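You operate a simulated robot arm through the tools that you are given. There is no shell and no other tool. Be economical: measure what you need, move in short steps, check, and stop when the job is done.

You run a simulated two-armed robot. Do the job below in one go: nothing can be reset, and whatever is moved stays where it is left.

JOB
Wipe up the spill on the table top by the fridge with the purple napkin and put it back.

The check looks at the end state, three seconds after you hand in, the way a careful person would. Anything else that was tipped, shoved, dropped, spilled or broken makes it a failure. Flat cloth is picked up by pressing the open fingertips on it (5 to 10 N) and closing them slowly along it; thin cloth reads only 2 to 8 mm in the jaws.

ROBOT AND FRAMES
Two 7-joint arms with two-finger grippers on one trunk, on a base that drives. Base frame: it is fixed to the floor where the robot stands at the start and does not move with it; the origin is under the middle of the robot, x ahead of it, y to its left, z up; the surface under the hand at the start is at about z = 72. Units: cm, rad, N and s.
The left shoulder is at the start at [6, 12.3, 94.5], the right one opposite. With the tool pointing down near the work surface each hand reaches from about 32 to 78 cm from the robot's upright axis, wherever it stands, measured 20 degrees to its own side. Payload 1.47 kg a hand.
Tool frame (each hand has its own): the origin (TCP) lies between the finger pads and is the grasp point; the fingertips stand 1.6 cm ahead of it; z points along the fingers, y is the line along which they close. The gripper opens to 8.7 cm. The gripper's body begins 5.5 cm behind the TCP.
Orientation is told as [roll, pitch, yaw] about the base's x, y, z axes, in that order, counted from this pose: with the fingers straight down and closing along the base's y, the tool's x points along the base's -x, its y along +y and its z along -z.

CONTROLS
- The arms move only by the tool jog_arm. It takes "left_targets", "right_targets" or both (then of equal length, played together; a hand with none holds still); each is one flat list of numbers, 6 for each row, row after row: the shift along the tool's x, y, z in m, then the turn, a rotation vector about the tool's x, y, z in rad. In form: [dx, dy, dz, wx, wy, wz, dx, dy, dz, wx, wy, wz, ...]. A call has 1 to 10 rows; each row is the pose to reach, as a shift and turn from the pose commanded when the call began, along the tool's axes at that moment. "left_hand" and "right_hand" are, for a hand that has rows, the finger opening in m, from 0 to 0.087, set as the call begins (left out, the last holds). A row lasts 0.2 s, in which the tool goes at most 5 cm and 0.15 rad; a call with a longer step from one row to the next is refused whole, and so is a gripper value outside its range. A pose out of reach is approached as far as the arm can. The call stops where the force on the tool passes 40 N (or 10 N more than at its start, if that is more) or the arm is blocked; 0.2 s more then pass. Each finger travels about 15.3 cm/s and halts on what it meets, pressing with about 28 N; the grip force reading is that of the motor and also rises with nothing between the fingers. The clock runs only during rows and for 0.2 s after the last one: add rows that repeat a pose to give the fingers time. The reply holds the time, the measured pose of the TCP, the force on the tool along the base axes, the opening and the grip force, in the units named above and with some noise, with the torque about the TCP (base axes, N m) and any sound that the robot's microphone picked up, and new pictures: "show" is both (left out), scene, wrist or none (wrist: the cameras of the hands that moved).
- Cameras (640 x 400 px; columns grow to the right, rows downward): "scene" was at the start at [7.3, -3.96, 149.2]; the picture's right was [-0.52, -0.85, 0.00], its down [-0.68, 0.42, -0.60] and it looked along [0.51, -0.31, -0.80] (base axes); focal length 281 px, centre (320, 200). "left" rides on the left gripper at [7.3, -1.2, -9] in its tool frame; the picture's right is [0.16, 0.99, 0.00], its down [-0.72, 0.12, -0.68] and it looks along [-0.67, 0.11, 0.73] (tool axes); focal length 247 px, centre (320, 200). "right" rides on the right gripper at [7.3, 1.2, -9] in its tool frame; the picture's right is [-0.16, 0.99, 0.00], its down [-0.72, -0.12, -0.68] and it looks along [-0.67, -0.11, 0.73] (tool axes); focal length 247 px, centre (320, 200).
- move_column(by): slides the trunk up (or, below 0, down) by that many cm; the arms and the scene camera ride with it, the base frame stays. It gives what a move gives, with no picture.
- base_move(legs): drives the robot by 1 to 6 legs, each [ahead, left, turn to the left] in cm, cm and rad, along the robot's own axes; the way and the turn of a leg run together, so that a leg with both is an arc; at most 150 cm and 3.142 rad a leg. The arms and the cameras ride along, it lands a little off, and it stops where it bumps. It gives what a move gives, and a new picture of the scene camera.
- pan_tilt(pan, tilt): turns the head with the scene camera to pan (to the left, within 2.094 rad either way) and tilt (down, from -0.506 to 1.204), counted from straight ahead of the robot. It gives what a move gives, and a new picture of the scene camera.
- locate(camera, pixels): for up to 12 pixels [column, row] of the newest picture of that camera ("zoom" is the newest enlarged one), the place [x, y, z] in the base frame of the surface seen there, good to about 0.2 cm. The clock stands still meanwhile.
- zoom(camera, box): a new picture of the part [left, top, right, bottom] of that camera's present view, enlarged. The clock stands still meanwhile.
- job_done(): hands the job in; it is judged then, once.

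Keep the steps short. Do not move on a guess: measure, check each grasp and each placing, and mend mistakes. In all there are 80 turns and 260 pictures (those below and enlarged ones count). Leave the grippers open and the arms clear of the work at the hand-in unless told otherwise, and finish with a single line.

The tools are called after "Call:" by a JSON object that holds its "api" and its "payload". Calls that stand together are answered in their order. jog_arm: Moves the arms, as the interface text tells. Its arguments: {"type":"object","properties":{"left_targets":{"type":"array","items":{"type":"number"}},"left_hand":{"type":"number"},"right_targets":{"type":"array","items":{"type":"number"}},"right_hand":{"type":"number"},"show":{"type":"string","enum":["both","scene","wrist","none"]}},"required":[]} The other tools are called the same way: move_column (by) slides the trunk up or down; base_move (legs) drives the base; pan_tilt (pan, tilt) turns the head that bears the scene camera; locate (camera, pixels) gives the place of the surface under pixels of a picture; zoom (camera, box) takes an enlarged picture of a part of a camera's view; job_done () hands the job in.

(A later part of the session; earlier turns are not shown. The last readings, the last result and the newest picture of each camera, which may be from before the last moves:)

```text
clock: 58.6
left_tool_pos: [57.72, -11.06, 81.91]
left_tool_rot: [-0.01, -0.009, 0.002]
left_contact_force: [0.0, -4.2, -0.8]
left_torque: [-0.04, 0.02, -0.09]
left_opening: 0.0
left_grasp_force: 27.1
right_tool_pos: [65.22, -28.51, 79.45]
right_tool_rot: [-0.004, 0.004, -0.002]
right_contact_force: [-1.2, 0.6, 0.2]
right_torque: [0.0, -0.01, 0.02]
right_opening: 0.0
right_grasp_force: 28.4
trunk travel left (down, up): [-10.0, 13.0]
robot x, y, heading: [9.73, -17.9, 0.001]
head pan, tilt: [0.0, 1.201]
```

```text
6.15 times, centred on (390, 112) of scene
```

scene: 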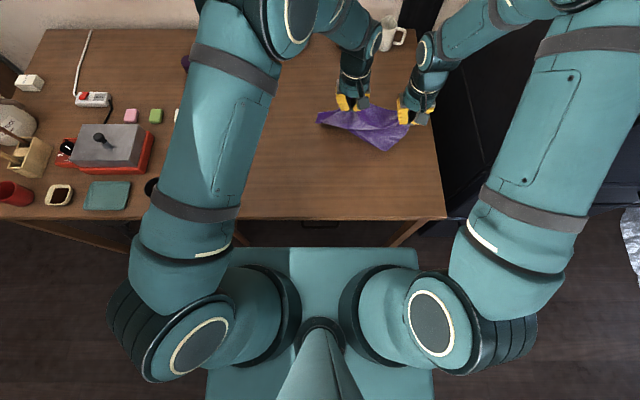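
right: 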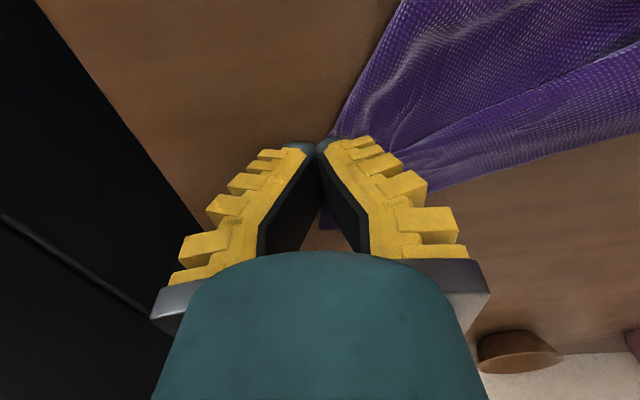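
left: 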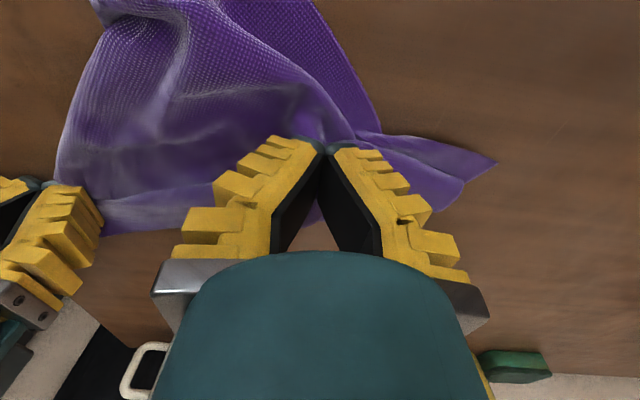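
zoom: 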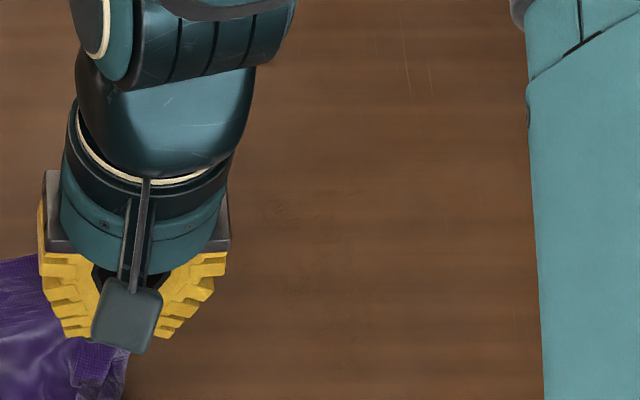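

Nearly clean; a small speck shows at zoom (275,205). I'll locate it, move the hands further aside and recheck.

Call:
{"api": "locate", "payload": {"camera": "zoom", "pixels": [[275, 207], [330, 330]]}}

Call:
{"api": "jog_arm", "payload": {"right_targets": [0, 0.04, -0.03, 0, 0, 0, 0, 0.08, -0.06, 0, 0, 0, 0, 0.1, -0.1, 0, 0, 0, 0, 0.1, -0.12, 0, 0, 0], "left_targets": [-0.02, 0.04, -0.03, 0, 0, 0, -0.04, 0.08, -0.06, 0, 0, 0, -0.06, 0.1, -0.09, 0, 0, 0, -0.075, 0.1, -0.1, 0, 0, 0], "show": "scene"}}

Call:
{"api": "zoom", "payload": {"camera": "scene", "box": [350, 80, 430, 145]}}

```text
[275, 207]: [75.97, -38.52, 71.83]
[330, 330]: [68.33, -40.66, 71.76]
```

```text
refused: row 1 steps farther than a row can; nothing moved
```

```text
6.15 times, centred on (390, 112) of scene
```

zoom: 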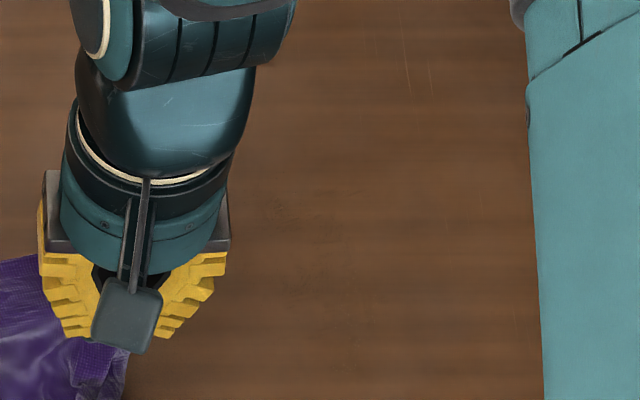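

There are faint specks around (76,-38.5). One more targeted rub: right to (78,-43) just above the table.

Call:
{"api": "jog_arm", "payload": {"right_targets": [-0.03, -0.03, -0.01, 0, 0, 0, -0.06, -0.06, -0.01, 0, 0, 0, -0.09, -0.09, -0.01, 0, 0, 0, -0.12, -0.12, -0.0, 0, 0, 0, -0.128, -0.145, 0.03, 0, 0, 0, -0.128, -0.145, 0.0575, 0, 0, 0, -0.128, -0.145, 0.059, 0, 0, 0], "left_targets": [-0.03, -0.03, -0.01, 0, 0, 0, -0.06, -0.06, -0.01, 0, 0, 0, -0.09, -0.09, 0, 0, 0, 0, -0.11, -0.12, 0.02, 0, 0, 0, -0.12, -0.145, 0.04, 0, 0, 0, -0.12, -0.145, 0.06, 0, 0, 0, -0.12, -0.145, 0.06, 0, 0, 0], "show": "none"}}

```text
clock: 60.2
left_tool_pos: [69.93, -25.79, 75.9]
left_tool_rot: [-0.011, -0.01, 0.003]
left_contact_force: [1.4, -2.2, -0.1]
left_torque: [0.0, -0.02, -0.04]
left_opening: 0.0
left_grasp_force: 28.6
right_tool_pos: [78.19, -43.08, 73.63]
right_tool_rot: [0.0, 0.002, 0.001]
right_contact_force: [-0.8, 1.6, 4.4]
right_torque: [0.09, -0.03, 0.04]
right_opening: 0.0
right_grasp_force: 28.2
trunk travel left (down, up): [-10.0, 13.0]
robot x, y, heading: [10.31, -17.69, -0.002]
head pan, tilt: [0.0, 1.201]
```

Call:
{"api": "jog_arm", "payload": {"right_targets": [0.03, 0, 0.001, 0, 0, 0, 0.06, 0, 0.001, 0, 0, 0, 0.06, 0.013, 0.001, 0, 0, 0, 0.03, 0.013, 0.001, 0, 0, 0, 0, 0.013, 0.001, 0, 0, 0, 0, 0.026, 0.001, 0, 0, 0, 0.03, 0.026, 0.001, 0, 0, 0, 0.06, 0.026, 0.001, 0, 0, 0, 0.06, 0.039, 0.001, 0, 0, 0, 0.03, 0.039, 0.001, 0, 0, 0], "left_targets": [0.03, 0, 0, 0, 0, 0, 0.06, 0, 0, 0, 0, 0, 0.06, 0.013, 0, 0, 0, 0, 0.03, 0.013, 0, 0, 0, 0, 0, 0.013, 0, 0, 0, 0, 0, 0.026, 0, 0, 0, 0, 0.03, 0.026, 0, 0, 0, 0, 0.06, 0.026, 0, 0, 0, 0, 0.06, 0.039, 0, 0, 0, 0, 0.03, 0.039, 0, 0, 0, 0], "show": "none"}}

Call:
{"api": "jog_arm", "payload": {"right_targets": [-0.03, 0, 0, 0, 0, 0, -0.03, 0.013, 0, 0, 0, 0, 0, 0.013, 0, 0, 0, 0, 0.03, 0.013, 0, 0, 0, 0, 0.03, 0.026, 0, 0, 0, 0, 0, 0.026, 0, 0, 0, 0, -0.03, 0.026, 0, 0, 0, 0, -0.03, 0.04, 0, 0, 0, 0, 0, 0.04, 0, 0, 0, 0, 0.03, 0.04, 0, 0, 0, 0], "left_targets": [-0.02, 0, 0, 0, 0, 0, -0.02, 0.013, 0, 0, 0, 0, 0, 0.013, 0, 0, 0, 0, 0.03, 0.013, 0, 0, 0, 0, 0.03, 0.026, 0, 0, 0, 0, 0, 0.026, 0, 0, 0, 0, -0.03, 0.026, 0, 0, 0, 0, -0.03, 0.04, 0, 0, 0, 0, 0, 0.04, 0, 0, 0, 0, 0.03, 0.04, 0, 0, 0, 0], "show": "none"}}

Call:
{"api": "jog_arm", "payload": {"right_targets": [0, -0.04, 0, 0, 0, 0, 0, -0.08, 0, 0, 0, 0, -0.02, -0.08, 0, 0, 0, 0, -0.02, -0.04, 0, 0, 0, 0, -0.02, 0, 0, 0, 0, 0, -0.04, 0, 0, 0, 0, 0, -0.04, -0.04, 0, 0, 0, 0, -0.04, -0.08, 0, 0, 0, 0, -0.06, -0.08, 0, 0, 0, 0, -0.06, -0.04, 0, 0, 0, 0], "left_targets": [0, -0.04, 0, 0, 0, 0, 0, -0.075, 0, 0, 0, 0, 0, -0.075, 0, 0, 0, 0, 0, -0.04, 0, 0, 0, 0, 0, 0, 0, 0, 0, 0, -0.02, 0, 0, 0, 0, 0, -0.02, -0.04, 0, 0, 0, 0, -0.02, -0.07, 0, 0, 0, 0, -0.03, -0.07, 0, 0, 0, 0, -0.03, -0.04, 0, 0, 0, 0], "show": "none"}}

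```text
clock: 62.5
left_tool_pos: [67.11, -22.09, 75.68]
left_tool_rot: [-0.01, -0.008, 0.003]
left_contact_force: [1.4, -2.3, -0.3]
left_torque: [-0.03, 0.02, -0.01]
left_opening: 0.0
left_grasp_force: 27.9
right_tool_pos: [75.28, -39.18, 73.67]
right_tool_rot: [0.001, 0.005, 0.001]
right_contact_force: [-1.6, 1.6, 0.6]
right_torque: [0.03, 0.02, 0.04]
right_opening: 0.0
right_grasp_force: 28.4
trunk travel left (down, up): [-10.0, 13.0]
robot x, y, heading: [9.56, -17.94, 0.002]
head pan, tilt: [0.0, 1.201]
```

```text
clock: 64.7
left_tool_pos: [64.05, -18.01, 75.76]
left_tool_rot: [-0.011, -0.008, 0.001]
left_contact_force: [-0.6, -0.2, 0.0]
left_torque: [-0.03, -0.02, -0.01]
left_opening: 0.01
left_grasp_force: 28.2
right_tool_pos: [71.92, -35.02, 73.66]
right_tool_rot: [-0.001, 0.001, 0.0]
right_contact_force: [1.2, -0.2, 12.2]
right_torque: [0.11, -0.05, -0.01]
right_opening: 0.01
right_grasp_force: 28.1
trunk travel left (down, up): [-10.0, 13.0]
robot x, y, heading: [9.71, -18.02, 0.003]
head pan, tilt: [0.0, 1.201]
```

```text
clock: 66.8
left_tool_pos: [67.06, -21.86, 75.68]
left_tool_rot: [-0.008, -0.006, 0.002]
left_contact_force: [-0.7, -0.1, 0.2]
left_torque: [0.0, 0.02, 0.04]
left_opening: 0.01
left_grasp_force: 28.0
right_tool_pos: [78.3, -39.19, 73.59]
right_tool_rot: [-0.002, 0.001, 0.0]
right_contact_force: [0.4, 1.5, 0.6]
right_torque: [0.01, 0.03, -0.05]
right_opening: 0.01
right_grasp_force: 28.4
trunk travel left (down, up): [-10.0, 13.0]
robot x, y, heading: [9.62, -17.54, 0.001]
head pan, tilt: [0.0, 1.201]
```

Now I'll lift and move aside to inspect the table.

Call:
{"api": "jog_arm", "payload": {"right_targets": [0.02, 0.02, -0.03, 0, 0, 0, 0.04, 0.04, -0.06, 0, 0, 0, 0.06, 0.06, -0.09, 0, 0, 0, 0.08, 0.08, -0.12, 0, 0, 0, 0.1, 0.1, -0.155, 0, 0, 0, 0.123, 0.122, -0.184, 0, 0, 0, 0.123, 0.122, -0.184, 0, 0, 0], "left_targets": [0.002, 0.02, -0.027, 0, 0, 0, 0.004, 0.04, -0.054, 0, 0, 0, 0.006, 0.06, -0.08, 0, 0, 0, 0.008, 0.08, -0.106, 0, 0, 0, 0.01, 0.1, -0.135, 0, 0, 0, 0.01, 0.122, -0.163, 0, 0, 0, 0.01, 0.122, -0.163, 0, 0, 0], "show": "scene"}}

Call:
{"api": "zoom", "payload": {"camera": "scene", "box": [350, 80, 430, 145]}}

Call:
{"api": "zoom", "payload": {"camera": "right", "box": [60, 0, 340, 175]}}

```text
clock: 68.5
left_tool_pos: [65.74, -9.78, 92.01]
left_tool_rot: [-0.008, -0.009, 0.001]
left_contact_force: [-0.8, -0.5, 0.0]
left_torque: [0.02, 0.03, 0.02]
left_opening: 0.0
left_grasp_force: 27.9
right_tool_pos: [65.96, -27.05, 91.87]
right_tool_rot: [0.0, 0.004, 0.0]
right_contact_force: [0.6, -0.2, -0.5]
right_torque: [0.03, 0.03, -0.01]
right_opening: 0.0
right_grasp_force: 28.1
trunk travel left (down, up): [-10.0, 13.0]
robot x, y, heading: [9.91, -17.54, -0.0]
head pan, tilt: [0.0, 1.201]
```

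scene: 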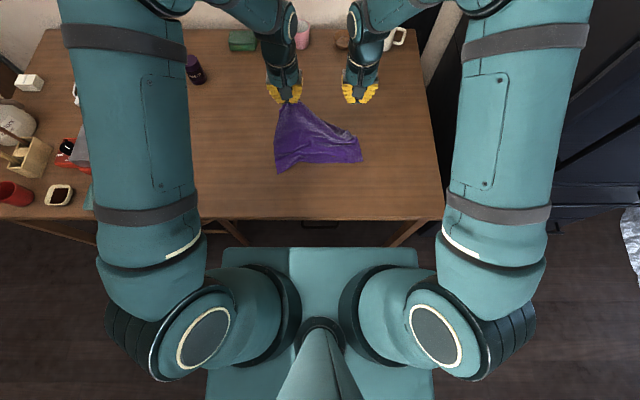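

```text
6.15 times, centred on (390, 112) of scene
```

zoom: 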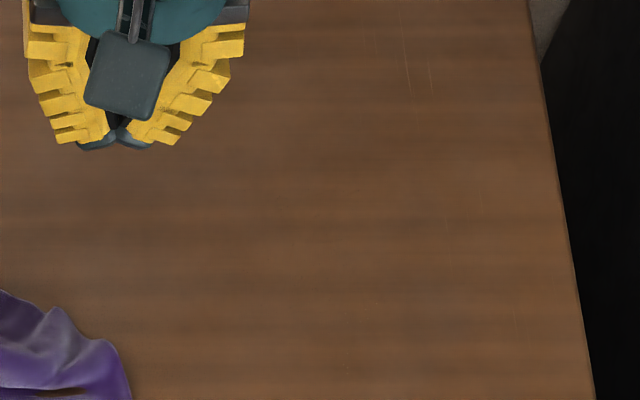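

```text
2.29 times, centred on (200, 88) of right
```

zoom: 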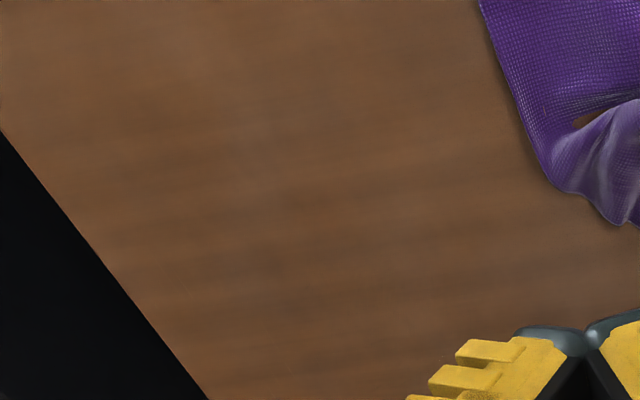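

The table is clean. The right hand lost its corner in the last pass; left still holds. I'll look closely at the cloth to re-grip it.

Call:
{"api": "zoom", "payload": {"camera": "scene", "box": [250, 70, 400, 190]}}

Call:
{"api": "zoom", "payload": {"camera": "left", "box": [0, 0, 640, 400]}}

Call:
{"api": "zoom", "payload": {"camera": "right", "box": [0, 0, 640, 400]}}

```text
3.33 times, centred on (325, 130) of scene
```

zoom: 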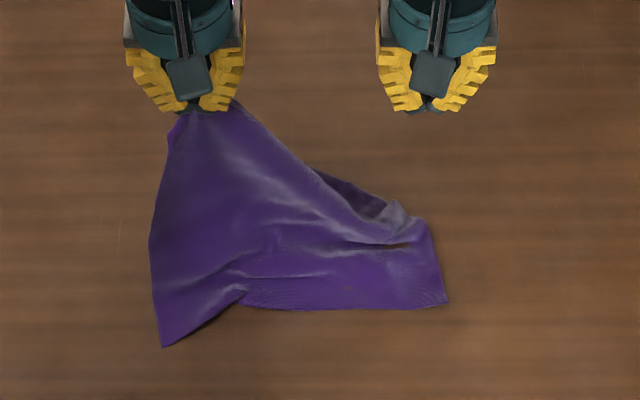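

```text
1.00 times, centred on (320, 200) of left (not enlarged: the box is as wide or as high as the picture)
```

zoom: 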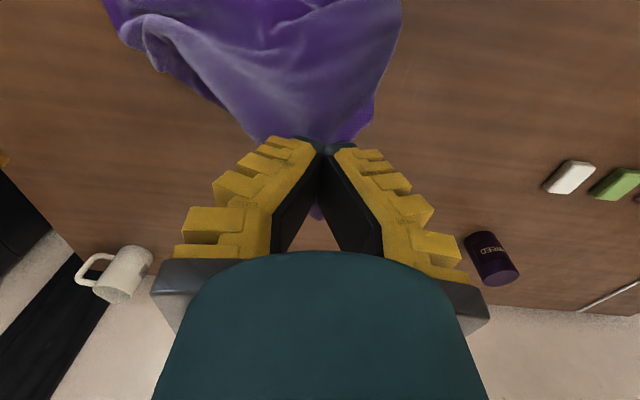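

```text
1.00 times, centred on (320, 200) of right (not enlarged: the box is as wide or as high as the picture)
```

zoom: 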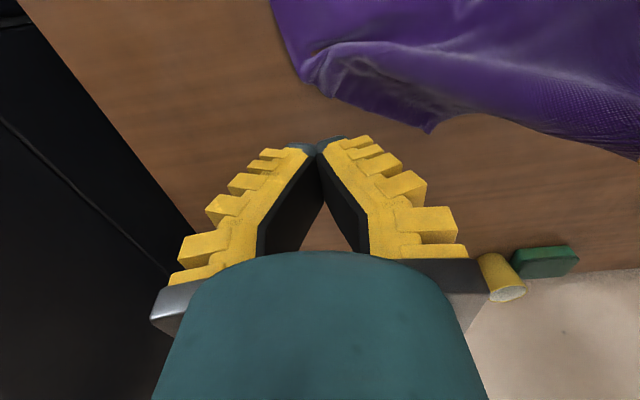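

Call:
{"api": "locate", "payload": {"camera": "scene", "pixels": [[276, 173], [360, 161], [355, 137], [344, 131], [323, 162], [325, 120], [310, 140]]}}

```text
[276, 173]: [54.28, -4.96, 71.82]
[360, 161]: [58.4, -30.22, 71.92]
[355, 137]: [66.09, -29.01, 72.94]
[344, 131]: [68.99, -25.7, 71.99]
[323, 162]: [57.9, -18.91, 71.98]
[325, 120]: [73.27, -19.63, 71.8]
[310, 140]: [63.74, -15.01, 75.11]
```

I'll lay the left hand's corner down while pulling it away from the near edge, to (78,-5.5), to spread the cloth. The right hand will rise out of the way.

Call:
{"api": "jog_arm", "payload": {"left_targets": [-0.02, 0.007, 0.028, 0, 0, 0, -0.04, 0.014, 0.056, 0, 0, 0, -0.06, 0.021, 0.084, 0, 0, 0, -0.08, 0.03, 0.112, 0, 0, 0, -0.1, 0.036, 0.14, 0, 0, 0, -0.123, 0.043, 0.165, 0, 0, 0, -0.123, 0.043, 0.17, 0, 0, 0], "right_targets": [0, -0.02, 0, 0, 0, 0, 0, -0.04, 0, 0, 0, 0, 0, -0.06, 0, 0, 0, 0, 0, -0.08, 0, 0, 0, 0, 0, -0.1, 0, 0, 0, 0, 0, -0.1, 0, 0, 0, 0, 0, -0.1, 0, 0, 0, 0], "right_hand": 0.04, "show": "scene"}}

Call:
{"api": "zoom", "payload": {"camera": "scene", "box": [240, 60, 400, 190]}}

Call:
{"api": "zoom", "payload": {"camera": "right", "box": [0, 0, 640, 400]}}

```text
clock: 70.0
left_tool_pos: [78.11, -5.65, 75.08]
left_tool_rot: [-0.011, -0.009, 0.001]
left_contact_force: [-0.1, -0.9, 0.2]
left_torque: [0.0, 0.02, 0.0]
left_opening: 0.0
left_grasp_force: 28.5
right_tool_pos: [65.82, -37.15, 91.95]
right_tool_rot: [0.0, 0.003, -0.001]
right_contact_force: [0.5, 0.5, -0.2]
right_torque: [-0.01, -0.02, -0.01]
right_opening: 4.58
right_grasp_force: 4.1
trunk travel left (down, up): [-10.0, 13.0]
robot x, y, heading: [9.97, -17.73, 0.001]
head pan, tilt: [0.0, 1.201]
```

scene: 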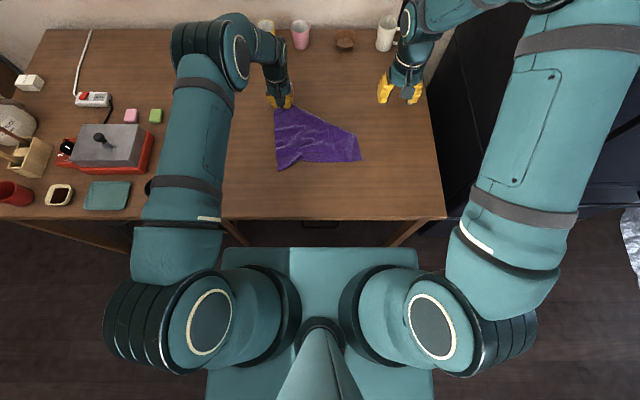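

```text
3.08 times, centred on (320, 125) of scene
```

zoom: 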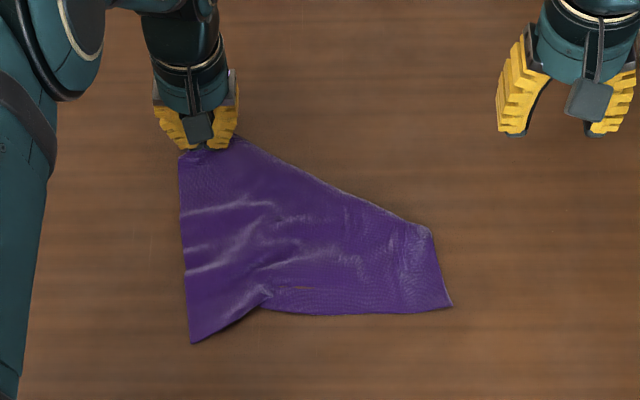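

```text
1.00 times, centred on (320, 200) of right (not enlarged: the box is as wide or as high as the picture)
```

zoom: 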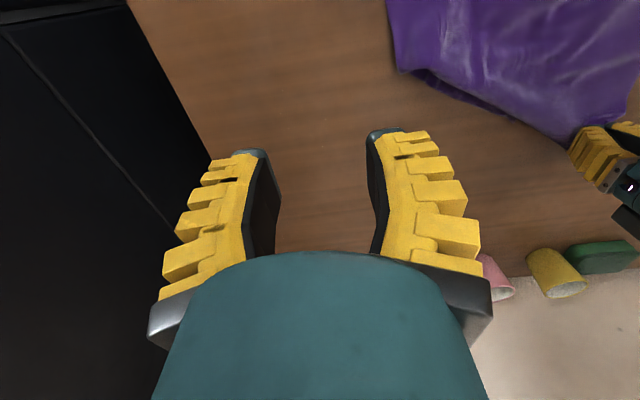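

The far-right corner is folded underneath. I'll lift the cloth by the left-held corner so it hangs and unfolds by its own weight, then lay it along its diagonal into its original place.

Call:
{"api": "jog_arm", "payload": {"left_targets": [0.02, -0.006, -0.035, 0, 0, 0, 0.045, -0.013, -0.07, 0, 0, 0, 0.07, -0.02, -0.105, 0, 0, 0, 0.1, -0.03, -0.14, 0, 0, 0, 0.13, -0.04, -0.175, 0, 0, 0, 0.16, -0.05, -0.21, 0, 0, 0, 0.19, -0.06, -0.245, 0, 0, 0, 0.22, -0.067, -0.28, 0, 0, 0, 0.25, -0.074, -0.315, 0, 0, 0, 0.26, -0.074, -0.33, 0, 0, 0], "show": "scene"}}

```text
clock: 72.2
left_tool_pos: [52.04, -12.49, 107.83]
left_tool_rot: [-0.011, -0.009, 0.002]
left_contact_force: [0.2, -0.7, -1.2]
left_torque: [0.02, -0.03, 0.01]
left_opening: 0.01
left_grasp_force: 28.3
right_tool_pos: [65.99, -36.97, 91.81]
right_tool_rot: [-0.003, 0.004, 0.001]
right_contact_force: [0.4, 0.0, 0.5]
right_torque: [0.02, 0.02, 0.0]
right_opening: 4.61
right_grasp_force: 4.5
trunk travel left (down, up): [-10.0, 13.0]
robot x, y, heading: [9.64, -17.72, -0.003]
head pan, tilt: [0.0, 1.201]
```

scene: 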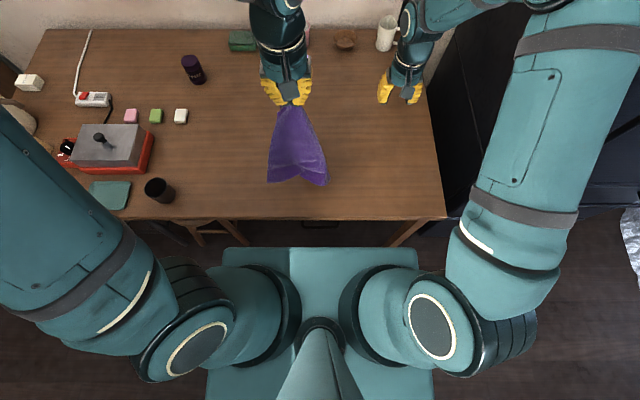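

Hanging free. Now I'll lay it down diagonally toward (71,4.5).

Call:
{"api": "jog_arm", "payload": {"left_targets": [0, 0, 0, 0, 0, 0, -0.015, 0.013, 0.037, 0, 0, 0, -0.033, 0.03, 0.074, 0, 0, 0, -0.053, 0.048, 0.111, 0, 0, 0, -0.075, 0.067, 0.148, 0, 0, 0, -0.098, 0.087, 0.185, 0, 0, 0, -0.122, 0.108, 0.222, 0, 0, 0, -0.146, 0.13, 0.258, 0, 0, 0, -0.17, 0.152, 0.294, 0, 0, 0, -0.19, 0.17, 0.328, 0, 0, 0], "show": "scene"}}

Call:
{"api": "zoom", "payload": {"camera": "scene", "box": [210, 60, 370, 190]}}

Call:
{"api": "zoom", "payload": {"camera": "left", "box": [0, 0, 640, 400]}}

```text
clock: 74.5
left_tool_pos: [71.39, 4.26, 74.97]
left_tool_rot: [-0.01, -0.009, 0.001]
left_contact_force: [-0.6, 1.0, 0.4]
left_torque: [-0.04, 0.01, 0.0]
left_opening: 0.0
left_grasp_force: 28.2
right_tool_pos: [65.99, -37.01, 91.78]
right_tool_rot: [-0.002, 0.005, -0.002]
right_contact_force: [0.8, -0.2, -0.2]
right_torque: [-0.04, -0.04, 0.0]
right_opening: 4.58
right_grasp_force: 3.9
trunk travel left (down, up): [-10.0, 13.0]
robot x, y, heading: [9.81, -17.81, 0.006]
head pan, tilt: [0.0, 1.201]
```

scene: 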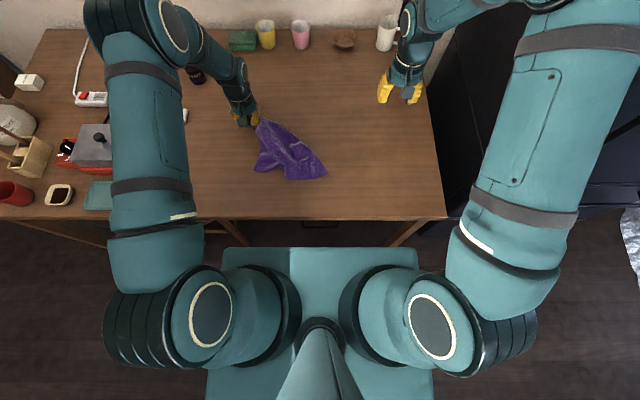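

```text
3.08 times, centred on (290, 125) of scene
```

zoom: 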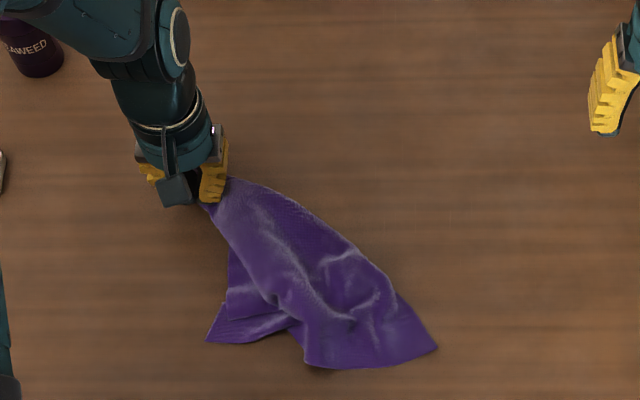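

```text
1.00 times, centred on (320, 200) of left (not enlarged: the box is as wide or as high as the picture)
```

zoom: 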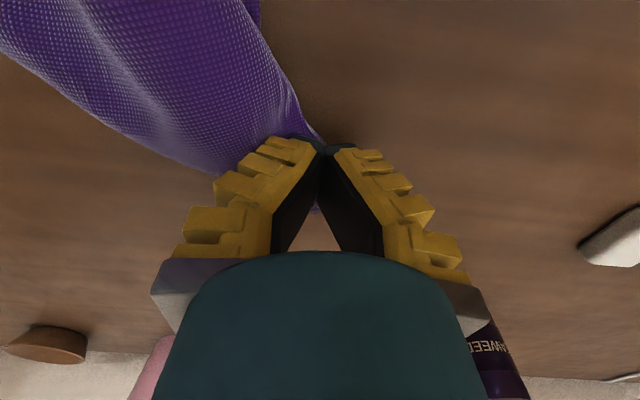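

Call:
{"api": "locate", "payload": {"camera": "scene", "pixels": [[256, 170], [287, 178], [326, 172], [310, 147], [300, 140], [275, 120], [268, 142], [290, 150], [262, 122]]}}

Call:
{"api": "zoom", "payload": {"camera": "scene", "box": [245, 105, 345, 190]}}

```text
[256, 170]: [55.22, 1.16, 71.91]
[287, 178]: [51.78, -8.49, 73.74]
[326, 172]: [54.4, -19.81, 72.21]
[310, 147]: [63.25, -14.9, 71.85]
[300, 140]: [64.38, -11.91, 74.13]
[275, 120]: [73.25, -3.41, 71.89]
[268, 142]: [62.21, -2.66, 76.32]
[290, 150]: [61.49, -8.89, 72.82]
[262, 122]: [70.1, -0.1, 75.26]
```

```text
4.71 times, centred on (295, 148) of scene
```

zoom: 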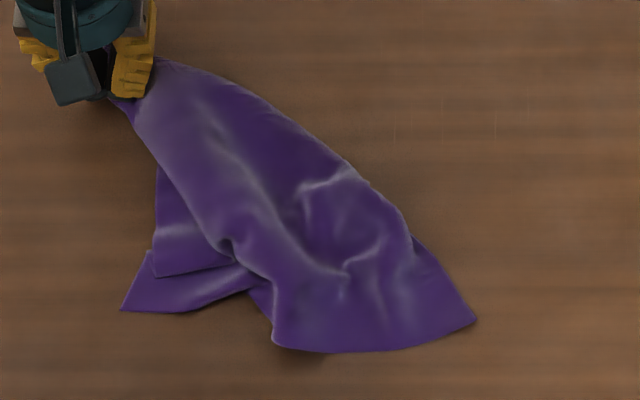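

The cloth is folded along its diagonal with both side corners at the near left. I'll release the left hand, rise, and hover over those corners for a closer look.

Call:
{"api": "jog_arm", "payload": {"left_targets": [0, 0, 0, 0, 0, 0, 0, 0, 0, 0, 0, 0, 0, 0, -0.04, 0, 0, 0, 0, 0, -0.08, 0, 0, 0, 0.035, -0.01, -0.1, 0, 0, 0, 0.07, -0.02, -0.1, 0, 0, 0, 0.11, -0.03, -0.1, 0, 0, 0, 0.14, -0.03, -0.1, 0, 0, 0], "left_hand": 0.04}}

Call:
{"api": "zoom", "payload": {"camera": "left", "box": [160, 0, 480, 200]}}

```text
clock: 76.2
left_tool_pos: [57.0, 1.2, 85.14]
left_tool_rot: [-0.009, -0.009, 0.002]
left_contact_force: [0.2, -0.6, -0.2]
left_torque: [0.04, 0.02, 0.0]
left_opening: 4.55
left_grasp_force: 4.4
right_tool_pos: [65.98, -36.97, 91.84]
right_tool_rot: [-0.001, 0.003, 0.001]
right_contact_force: [0.1, -0.2, 0.5]
right_torque: [-0.03, -0.01, 0.01]
right_opening: 4.57
right_grasp_force: 3.7
trunk travel left (down, up): [-10.0, 13.0]
robot x, y, heading: [9.56, -17.77, 0.003]
head pan, tilt: [0.0, 1.201]
```

scene: 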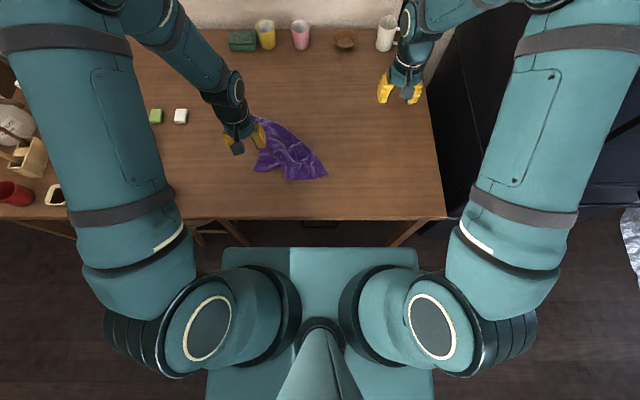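
left: 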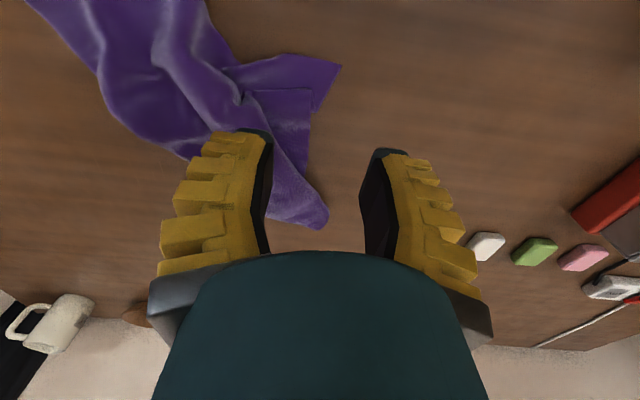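

```text
2.00 times, centred on (320, 100) of left
```

zoom: 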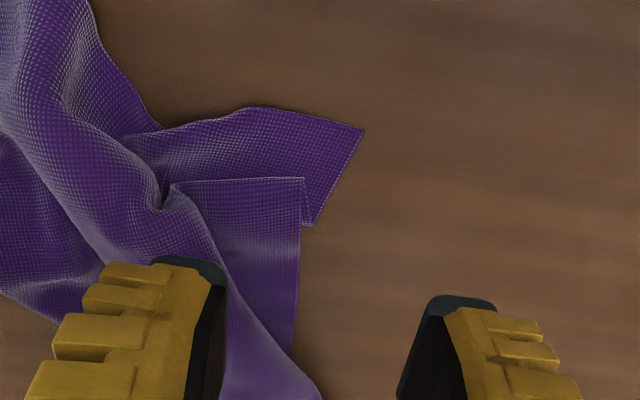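

The top flap's corner is clear at zoom (303,178), the lower one at (363,130). I'll locate the points on the top flap.

Call:
{"api": "locate", "payload": {"camera": "zoom", "pixels": [[300, 180], [260, 190], [240, 220], [298, 260], [200, 185], [260, 240], [360, 131], [311, 223]]}}

```text
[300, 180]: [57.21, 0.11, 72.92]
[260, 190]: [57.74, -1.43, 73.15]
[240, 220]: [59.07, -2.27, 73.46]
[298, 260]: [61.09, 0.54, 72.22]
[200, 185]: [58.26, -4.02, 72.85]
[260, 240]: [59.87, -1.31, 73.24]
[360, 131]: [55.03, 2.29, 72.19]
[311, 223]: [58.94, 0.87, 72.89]
```

I'll position the left hand with a 2.4 cm opening over (59.2,-1.7) and press lightly.

Call:
{"api": "jog_arm", "payload": {"left_targets": [-0.022, -0.029, 0.02, 0, 0, 0, -0.022, -0.029, 0.06, 0, 0, 0, -0.022, -0.029, 0.098, 0, 0, 0, -0.022, -0.029, 0.104, 0, 0, 0, -0.022, -0.029, 0.108, 0, 0, 0, -0.022, -0.029, 0.108, 0, 0, 0], "left_hand": 0.02, "show": "wrist"}}

```text
clock: 77.7
left_tool_pos: [59.35, -1.82, 74.24]
left_tool_rot: [-0.011, -0.008, 0.002]
left_contact_force: [0.4, 0.1, -0.3]
left_torque: [0.01, -0.02, 0.0]
left_opening: 2.12
left_grasp_force: 6.2
right_tool_pos: [65.86, -36.94, 92.03]
right_tool_rot: [-0.002, 0.002, 0.002]
right_contact_force: [-0.4, -0.7, -0.2]
right_torque: [0.0, 0.03, -0.01]
right_opening: 4.58
right_grasp_force: 4.1
trunk travel left (down, up): [-10.0, 13.0]
robot x, y, heading: [9.69, -17.81, -0.0]
head pan, tilt: [0.0, 1.201]
```

left: 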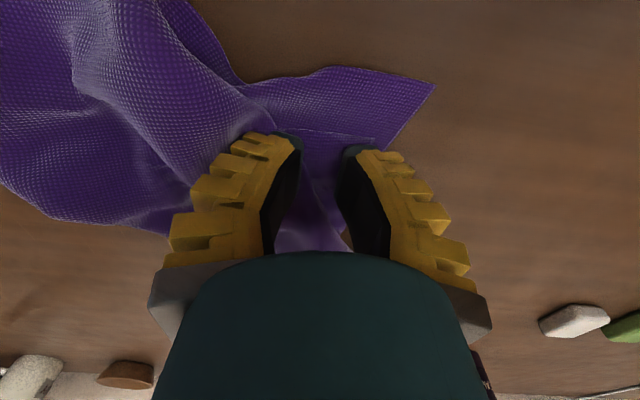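

Not touching yet. I'll lower 4 mm, then close in steps.

Call:
{"api": "jog_arm", "payload": {"left_targets": [0, 0, 0.003, 0, 0, 0, 0, 0, 0.0045, 0, 0, 0, 0, 0, 0.0045, 0, 0, 0], "show": "none"}}

Call:
{"api": "jog_arm", "payload": {"left_targets": [0, 0, 0.0005, 0, 0, 0, 0, 0, 0.0005, 0, 0, 0], "left_hand": 0.01, "show": "none"}}

Call:
{"api": "jog_arm", "payload": {"left_targets": [0, 0, 0.0005, 0, 0, 0, 0, 0, 0.0005, 0, 0, 0, 0, 0, 0, 0, 0, 0], "left_hand": 0.0, "show": "wrist"}}

```text
clock: 78.5
left_tool_pos: [59.41, -1.66, 73.83]
left_tool_rot: [-0.012, -0.008, 0.001]
left_contact_force: [-0.5, 0.4, 0.6]
left_torque: [-0.05, 0.01, 0.04]
left_opening: 2.1
left_grasp_force: 6.7
right_tool_pos: [65.99, -36.97, 91.9]
right_tool_rot: [0.002, 0.004, 0.0]
right_contact_force: [0.2, -1.0, -0.4]
right_torque: [-0.03, 0.05, 0.03]
right_opening: 4.57
right_grasp_force: 3.7
trunk travel left (down, up): [-10.0, 13.0]
robot x, y, heading: [9.94, -18.15, -0.001]
head pan, tilt: [0.0, 1.201]
```

```text
clock: 79.0
left_tool_pos: [59.41, -1.76, 73.74]
left_tool_rot: [-0.011, -0.01, 0.001]
left_contact_force: [-0.3, 0.2, 3.3]
left_torque: [0.0, 0.02, -0.01]
left_opening: 1.42
left_grasp_force: 4.6
right_tool_pos: [65.86, -36.84, 91.92]
right_tool_rot: [0.0, 0.004, 0.001]
right_contact_force: [0.2, 0.0, -0.1]
right_torque: [-0.01, 0.03, -0.03]
right_opening: 4.57
right_grasp_force: 4.4
trunk travel left (down, up): [-10.0, 13.0]
robot x, y, heading: [9.58, -18.2, 0.002]
head pan, tilt: [0.0, 1.201]
```

```text
clock: 79.8
left_tool_pos: [59.57, -1.74, 73.8]
left_tool_rot: [-0.011, -0.008, 0.003]
left_contact_force: [-0.6, 0.8, 4.2]
left_torque: [0.02, 0.0, -0.01]
left_opening: 0.02
left_grasp_force: 28.2
right_tool_pos: [65.86, -37.01, 91.88]
right_tool_rot: [-0.001, 0.005, 0.0]
right_contact_force: [-0.6, 1.0, 0.2]
right_torque: [0.0, -0.02, 0.01]
right_opening: 4.59
right_grasp_force: 4.1
trunk travel left (down, up): [-10.0, 13.0]
robot x, y, heading: [9.8, -18.02, 0.005]
head pan, tilt: [0.0, 1.201]
```

left: 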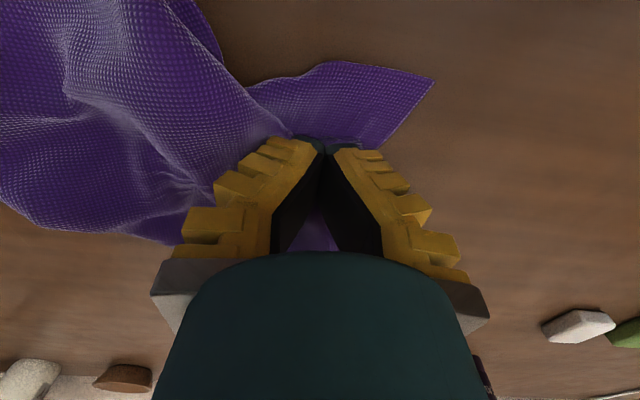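

I'll lift 8 cm, moving slightly toward far right, and check which layer is held.

Call:
{"api": "jog_arm", "payload": {"left_targets": [0, 0, -0.03, 0, 0, 0, -0.01, -0.01, -0.06, 0, 0, 0, -0.03, -0.03, -0.08, 0, 0, 0, -0.04, -0.04, -0.1, 0, 0, 0, -0.04, -0.04, -0.1, 0, 0, 0]}}

Call:
{"api": "zoom", "payload": {"camera": "scene", "box": [220, 85, 350, 190]}}

```text
clock: 81.0
left_tool_pos: [63.48, -5.7, 83.68]
left_tool_rot: [-0.011, -0.009, 0.003]
left_contact_force: [-0.1, 0.0, 0.0]
left_torque: [0.0, -0.02, 0.02]
left_opening: 0.01
left_grasp_force: 28.1
right_tool_pos: [65.91, -37.06, 91.89]
right_tool_rot: [0.0, 0.004, 0.0]
right_contact_force: [-0.5, 0.6, 0.0]
right_torque: [-0.02, -0.01, 0.01]
right_opening: 4.58
right_grasp_force: 4.4
trunk travel left (down, up): [-10.0, 13.0]
robot x, y, heading: [9.97, -17.78, -0.0]
head pan, tilt: [0.0, 1.201]
```

scene: 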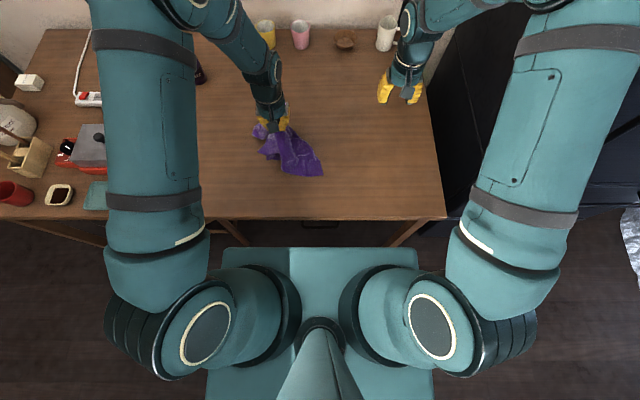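
left: 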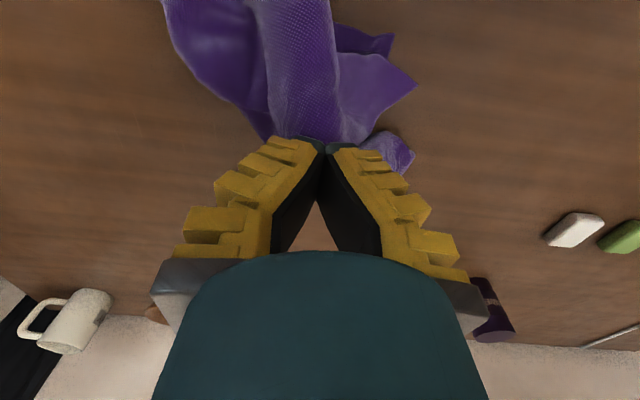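

```text
3.81 times, centred on (285, 138) of scene
```

zoom: 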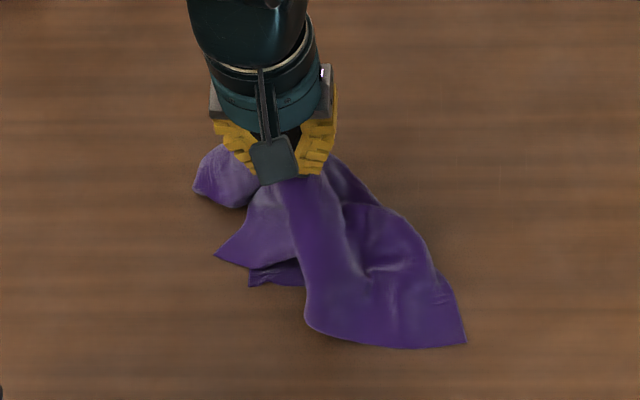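

It holds the cloth. I'll continue flipping toward the far-right, (76,-19), and lower.

Call:
{"api": "jog_arm", "payload": {"left_targets": [-0.02, -0.02, -0.04, 0, 0, 0, -0.04, -0.04, -0.06, 0, 0, 0, -0.07, -0.07, -0.06, 0, 0, 0, -0.1, -0.1, -0.05, 0, 0, 0, -0.12, -0.13, -0.02, 0, 0, 0, -0.13, -0.14, 0.02, 0, 0, 0, -0.13, -0.14, 0.06, 0, 0, 0, -0.13, -0.14, 0.085, 0, 0, 0]}}

Call:
{"api": "zoom", "payload": {"camera": "scene", "box": [230, 80, 360, 190]}}

```text
clock: 82.8
left_tool_pos: [76.57, -19.82, 75.51]
left_tool_rot: [-0.01, -0.007, 0.003]
left_contact_force: [-0.4, -0.1, 0.4]
left_torque: [0.04, 0.04, 0.02]
left_opening: 0.0
left_grasp_force: 28.1
right_tool_pos: [65.97, -36.98, 91.95]
right_tool_rot: [-0.003, 0.004, 0.001]
right_contact_force: [0.5, -0.4, -0.1]
right_torque: [0.0, 0.03, 0.0]
right_opening: 4.6
right_grasp_force: 4.6
trunk travel left (down, up): [-10.0, 13.0]
robot x, y, heading: [10.11, -17.95, 0.007]
head pan, tilt: [0.0, 1.201]
```

scene: 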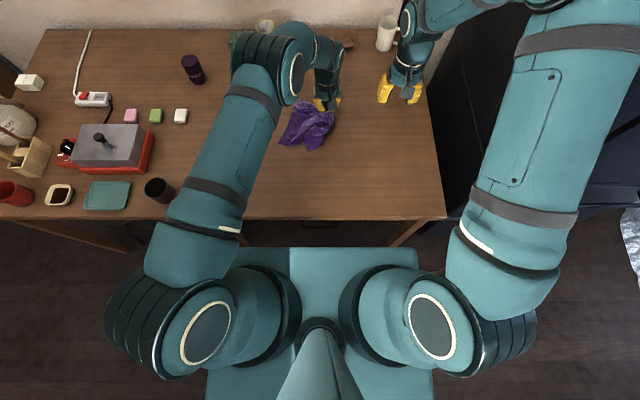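
left: 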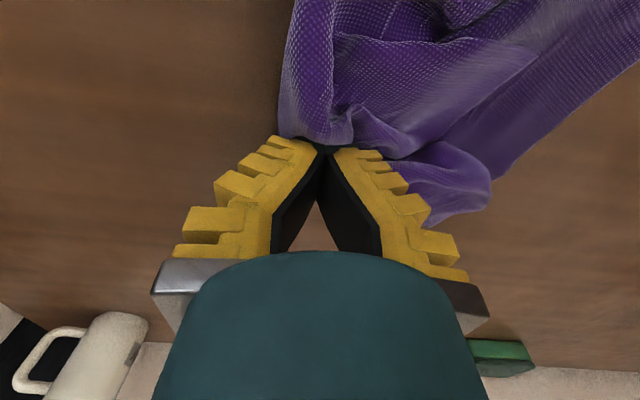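

```text
3.64 times, centred on (295, 135) of scene
```

zoom: 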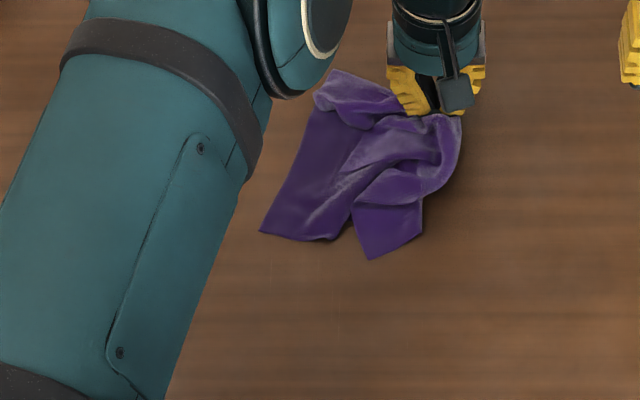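

The whole cloth came along as a bundle. Two corners are now exposed on the near side, at zoom (262,232) and (370,258). I'll release, clear the view and measure them so both hands can grip them and hang the cloth open.

Call:
{"api": "jog_arm", "payload": {"left_targets": [0, 0, 0, 0, 0, 0, 0, 0, 0, 0, 0, 0, 0, 0, -0.04, 0, 0, 0, 0, 0, -0.08, 0, 0, 0, 0.01, 0.04, -0.09, 0, 0, 0, 0.02, 0.08, -0.09, 0, 0, 0, 0.03, 0.12, -0.09, 0, 0, 0, 0.04, 0.16, -0.09, 0, 0, 0, 0.05, 0.2, -0.09, 0, 0, 0, 0.06, 0.24, -0.09, 0, 0, 0], "left_hand": 0.03, "show": "scene"}}

Call:
{"api": "zoom", "payload": {"camera": "scene", "box": [260, 85, 360, 165]}}

```text
clock: 85.0
left_tool_pos: [70.08, 4.42, 84.32]
left_tool_rot: [-0.011, -0.011, 0.001]
left_contact_force: [-0.6, 0.2, 0.4]
left_torque: [-0.05, 0.03, -0.01]
left_opening: 3.58
left_grasp_force: 4.3
right_tool_pos: [65.85, -36.86, 91.91]
right_tool_rot: [-0.002, 0.001, 0.0]
right_contact_force: [-0.6, 0.3, 0.1]
right_torque: [-0.03, 0.0, -0.03]
right_opening: 4.59
right_grasp_force: 4.2
trunk travel left (down, up): [-10.0, 13.0]
robot x, y, heading: [9.75, -17.47, 0.002]
head pan, tilt: [0.0, 1.201]
```

scene: 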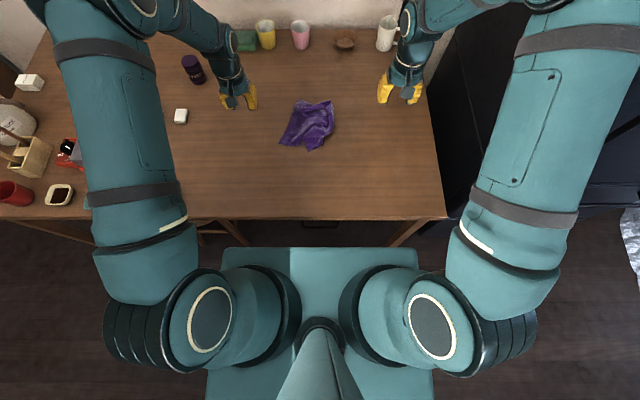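

```text
5.00 times, centred on (310, 125) of scene
```

zoom: 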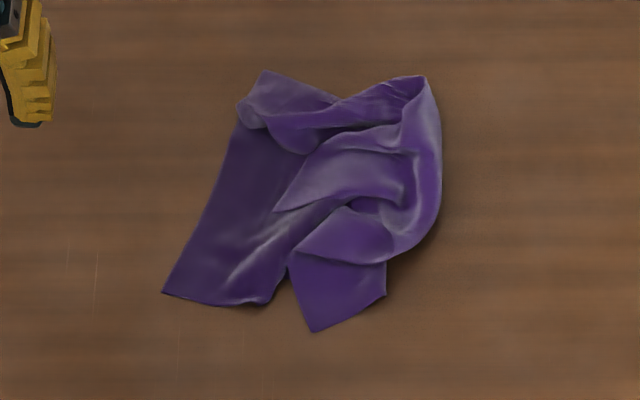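

Corner A at zoom (163,292) and corner B at (312,332) look like ends of one edge. I'll locate the grip points inside them.

Call:
{"api": "locate", "payload": {"camera": "zoom", "pixels": [[168, 291], [210, 275], [225, 295], [312, 328], [335, 295], [295, 275], [380, 292], [340, 275]]}}

```text
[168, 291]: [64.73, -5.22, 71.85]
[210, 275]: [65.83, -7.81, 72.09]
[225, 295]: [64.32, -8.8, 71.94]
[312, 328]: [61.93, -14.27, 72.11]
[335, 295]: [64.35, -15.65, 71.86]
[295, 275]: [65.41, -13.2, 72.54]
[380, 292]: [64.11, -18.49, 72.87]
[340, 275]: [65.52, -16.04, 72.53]
```

Grippers would collide if used together, so the right hand takes corner B first: approach (65,-15.8), press, close slowly, lift.

Call:
{"api": "jog_arm", "payload": {"right_targets": [0.002, 0.04, 0.01, 0, 0, 0, 0.004, 0.08, 0.02, 0, 0, 0, 0.006, 0.12, 0.03, 0, 0, 0, 0.008, 0.16, 0.05, 0, 0, 0, 0.009, 0.2, 0.07, 0, 0, 0, 0.009, 0.211, 0.11, 0, 0, 0, 0.009, 0.211, 0.15, 0, 0, 0, 0.009, 0.211, 0.178, 0, 0, 0, 0.009, 0.211, 0.182, 0, 0, 0, 0.009, 0.211, 0.183, 0, 0, 0], "right_hand": 0.022, "show": "wrist"}}

Call:
{"api": "jog_arm", "payload": {"right_targets": [0, 0, 0.0006, 0, 0, 0, 0, 0, 0.0006, 0, 0, 0], "right_hand": 0.014, "show": "none"}}

Call:
{"api": "jog_arm", "payload": {"right_targets": [0, 0, 0.0004, 0, 0, 0, 0, 0, 0.0004, 0, 0, 0], "right_hand": 0.006, "show": "none"}}

Call:
{"api": "jog_arm", "payload": {"right_targets": [0, 0, 0, 0, 0, 0, 0, 0, 0, 0, 0, 0, 0, -0.01, -0.03, 0, 0, 0, 0, -0.03, -0.05, 0, 0, 0, 0, -0.05, -0.05, 0, 0, 0, 0, -0.05, -0.05, 0, 0, 0], "right_hand": 0.0}}

Call:
{"api": "zoom", "payload": {"camera": "scene", "box": [250, 75, 370, 170]}}

```text
clock: 87.2
left_tool_pos: [70.22, 4.14, 84.37]
left_tool_rot: [-0.011, -0.01, 0.001]
left_contact_force: [-0.2, 0.0, -0.6]
left_torque: [0.02, -0.01, 0.02]
left_opening: 3.62
left_grasp_force: 4.2
right_tool_pos: [64.95, -15.73, 73.55]
right_tool_rot: [0.0, 0.0, 0.001]
right_contact_force: [-0.1, -1.1, 9.5]
right_torque: [-0.08, -0.07, -0.01]
right_opening: 2.4
right_grasp_force: 7.2
trunk travel left (down, up): [-10.0, 13.0]
robot x, y, heading: [10.36, -17.86, 0.001]
head pan, tilt: [0.0, 1.201]
```

right: 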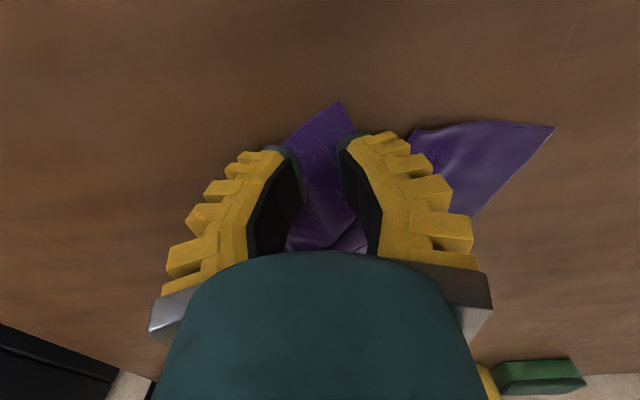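

```text
clock: 87.8
left_tool_pos: [70.19, 4.21, 84.35]
left_tool_rot: [-0.01, -0.008, 0.001]
left_contact_force: [-0.2, -0.4, 0.3]
left_torque: [0.0, 0.0, -0.03]
left_opening: 3.64
left_grasp_force: 3.9
right_tool_pos: [64.93, -15.77, 73.5]
right_tool_rot: [0.0, 0.002, -0.002]
right_contact_force: [0.2, 0.5, 11.1]
right_torque: [-0.04, -0.02, 0.01]
right_opening: 1.84
right_grasp_force: 2.6
trunk travel left (down, up): [-10.0, 13.0]
robot x, y, heading: [9.77, -17.84, -0.003]
head pan, tilt: [0.0, 1.201]
```

```text
clock: 88.5
left_tool_pos: [70.02, 4.24, 84.3]
left_tool_rot: [-0.011, -0.012, 0.002]
left_contact_force: [0.3, 0.0, -0.3]
left_torque: [-0.01, 0.04, 0.0]
left_opening: 3.62
left_grasp_force: 4.0
right_tool_pos: [64.87, -15.79, 73.55]
right_tool_rot: [0.001, 0.001, 0.0]
right_contact_force: [0.6, -0.8, 6.4]
right_torque: [-0.13, -0.04, 0.01]
right_opening: 0.82
right_grasp_force: 7.8
trunk travel left (down, up): [-10.0, 13.0]
robot x, y, heading: [9.89, -17.84, -0.002]
head pan, tilt: [0.0, 1.201]
```

```text
clock: 89.8
left_tool_pos: [70.12, 4.14, 84.32]
left_tool_rot: [-0.01, -0.009, 0.0]
left_contact_force: [-0.2, -0.2, 0.8]
left_torque: [-0.04, 0.01, 0.03]
left_opening: 3.61
left_grasp_force: 4.7
right_tool_pos: [64.99, -20.81, 78.38]
right_tool_rot: [-0.002, 0.004, 0.002]
right_contact_force: [-1.3, -0.9, -0.2]
right_torque: [0.03, 0.01, -0.01]
right_opening: 0.01
right_grasp_force: 26.2
trunk travel left (down, up): [-10.0, 13.0]
robot x, y, heading: [9.22, -17.62, 0.005]
head pan, tilt: [0.0, 1.201]
```

scene: 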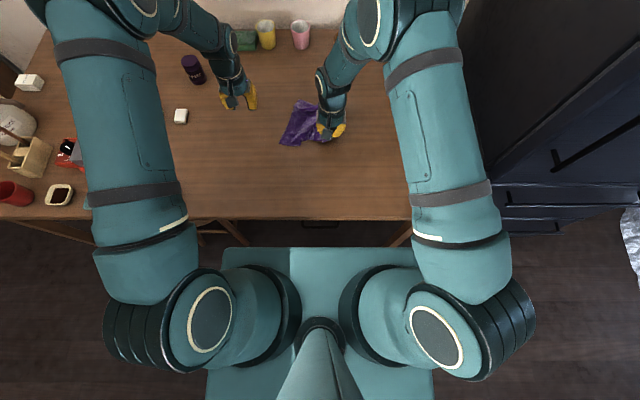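
right: 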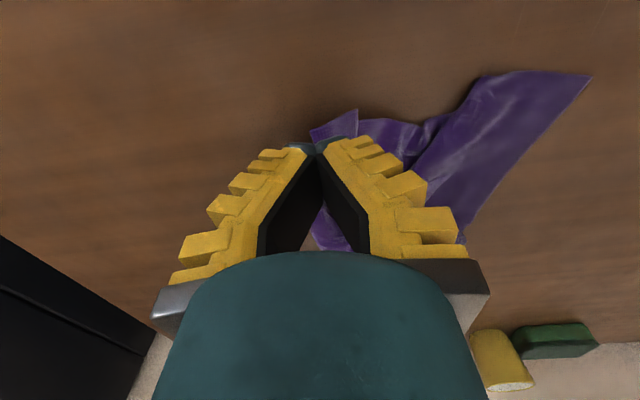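

```text
4.21 times, centred on (310, 122) of scene
```

zoom: 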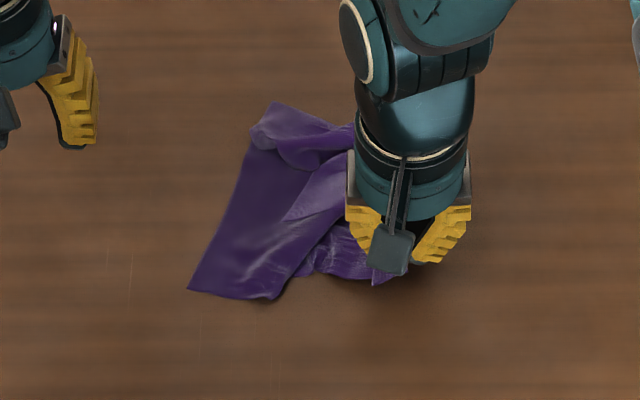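

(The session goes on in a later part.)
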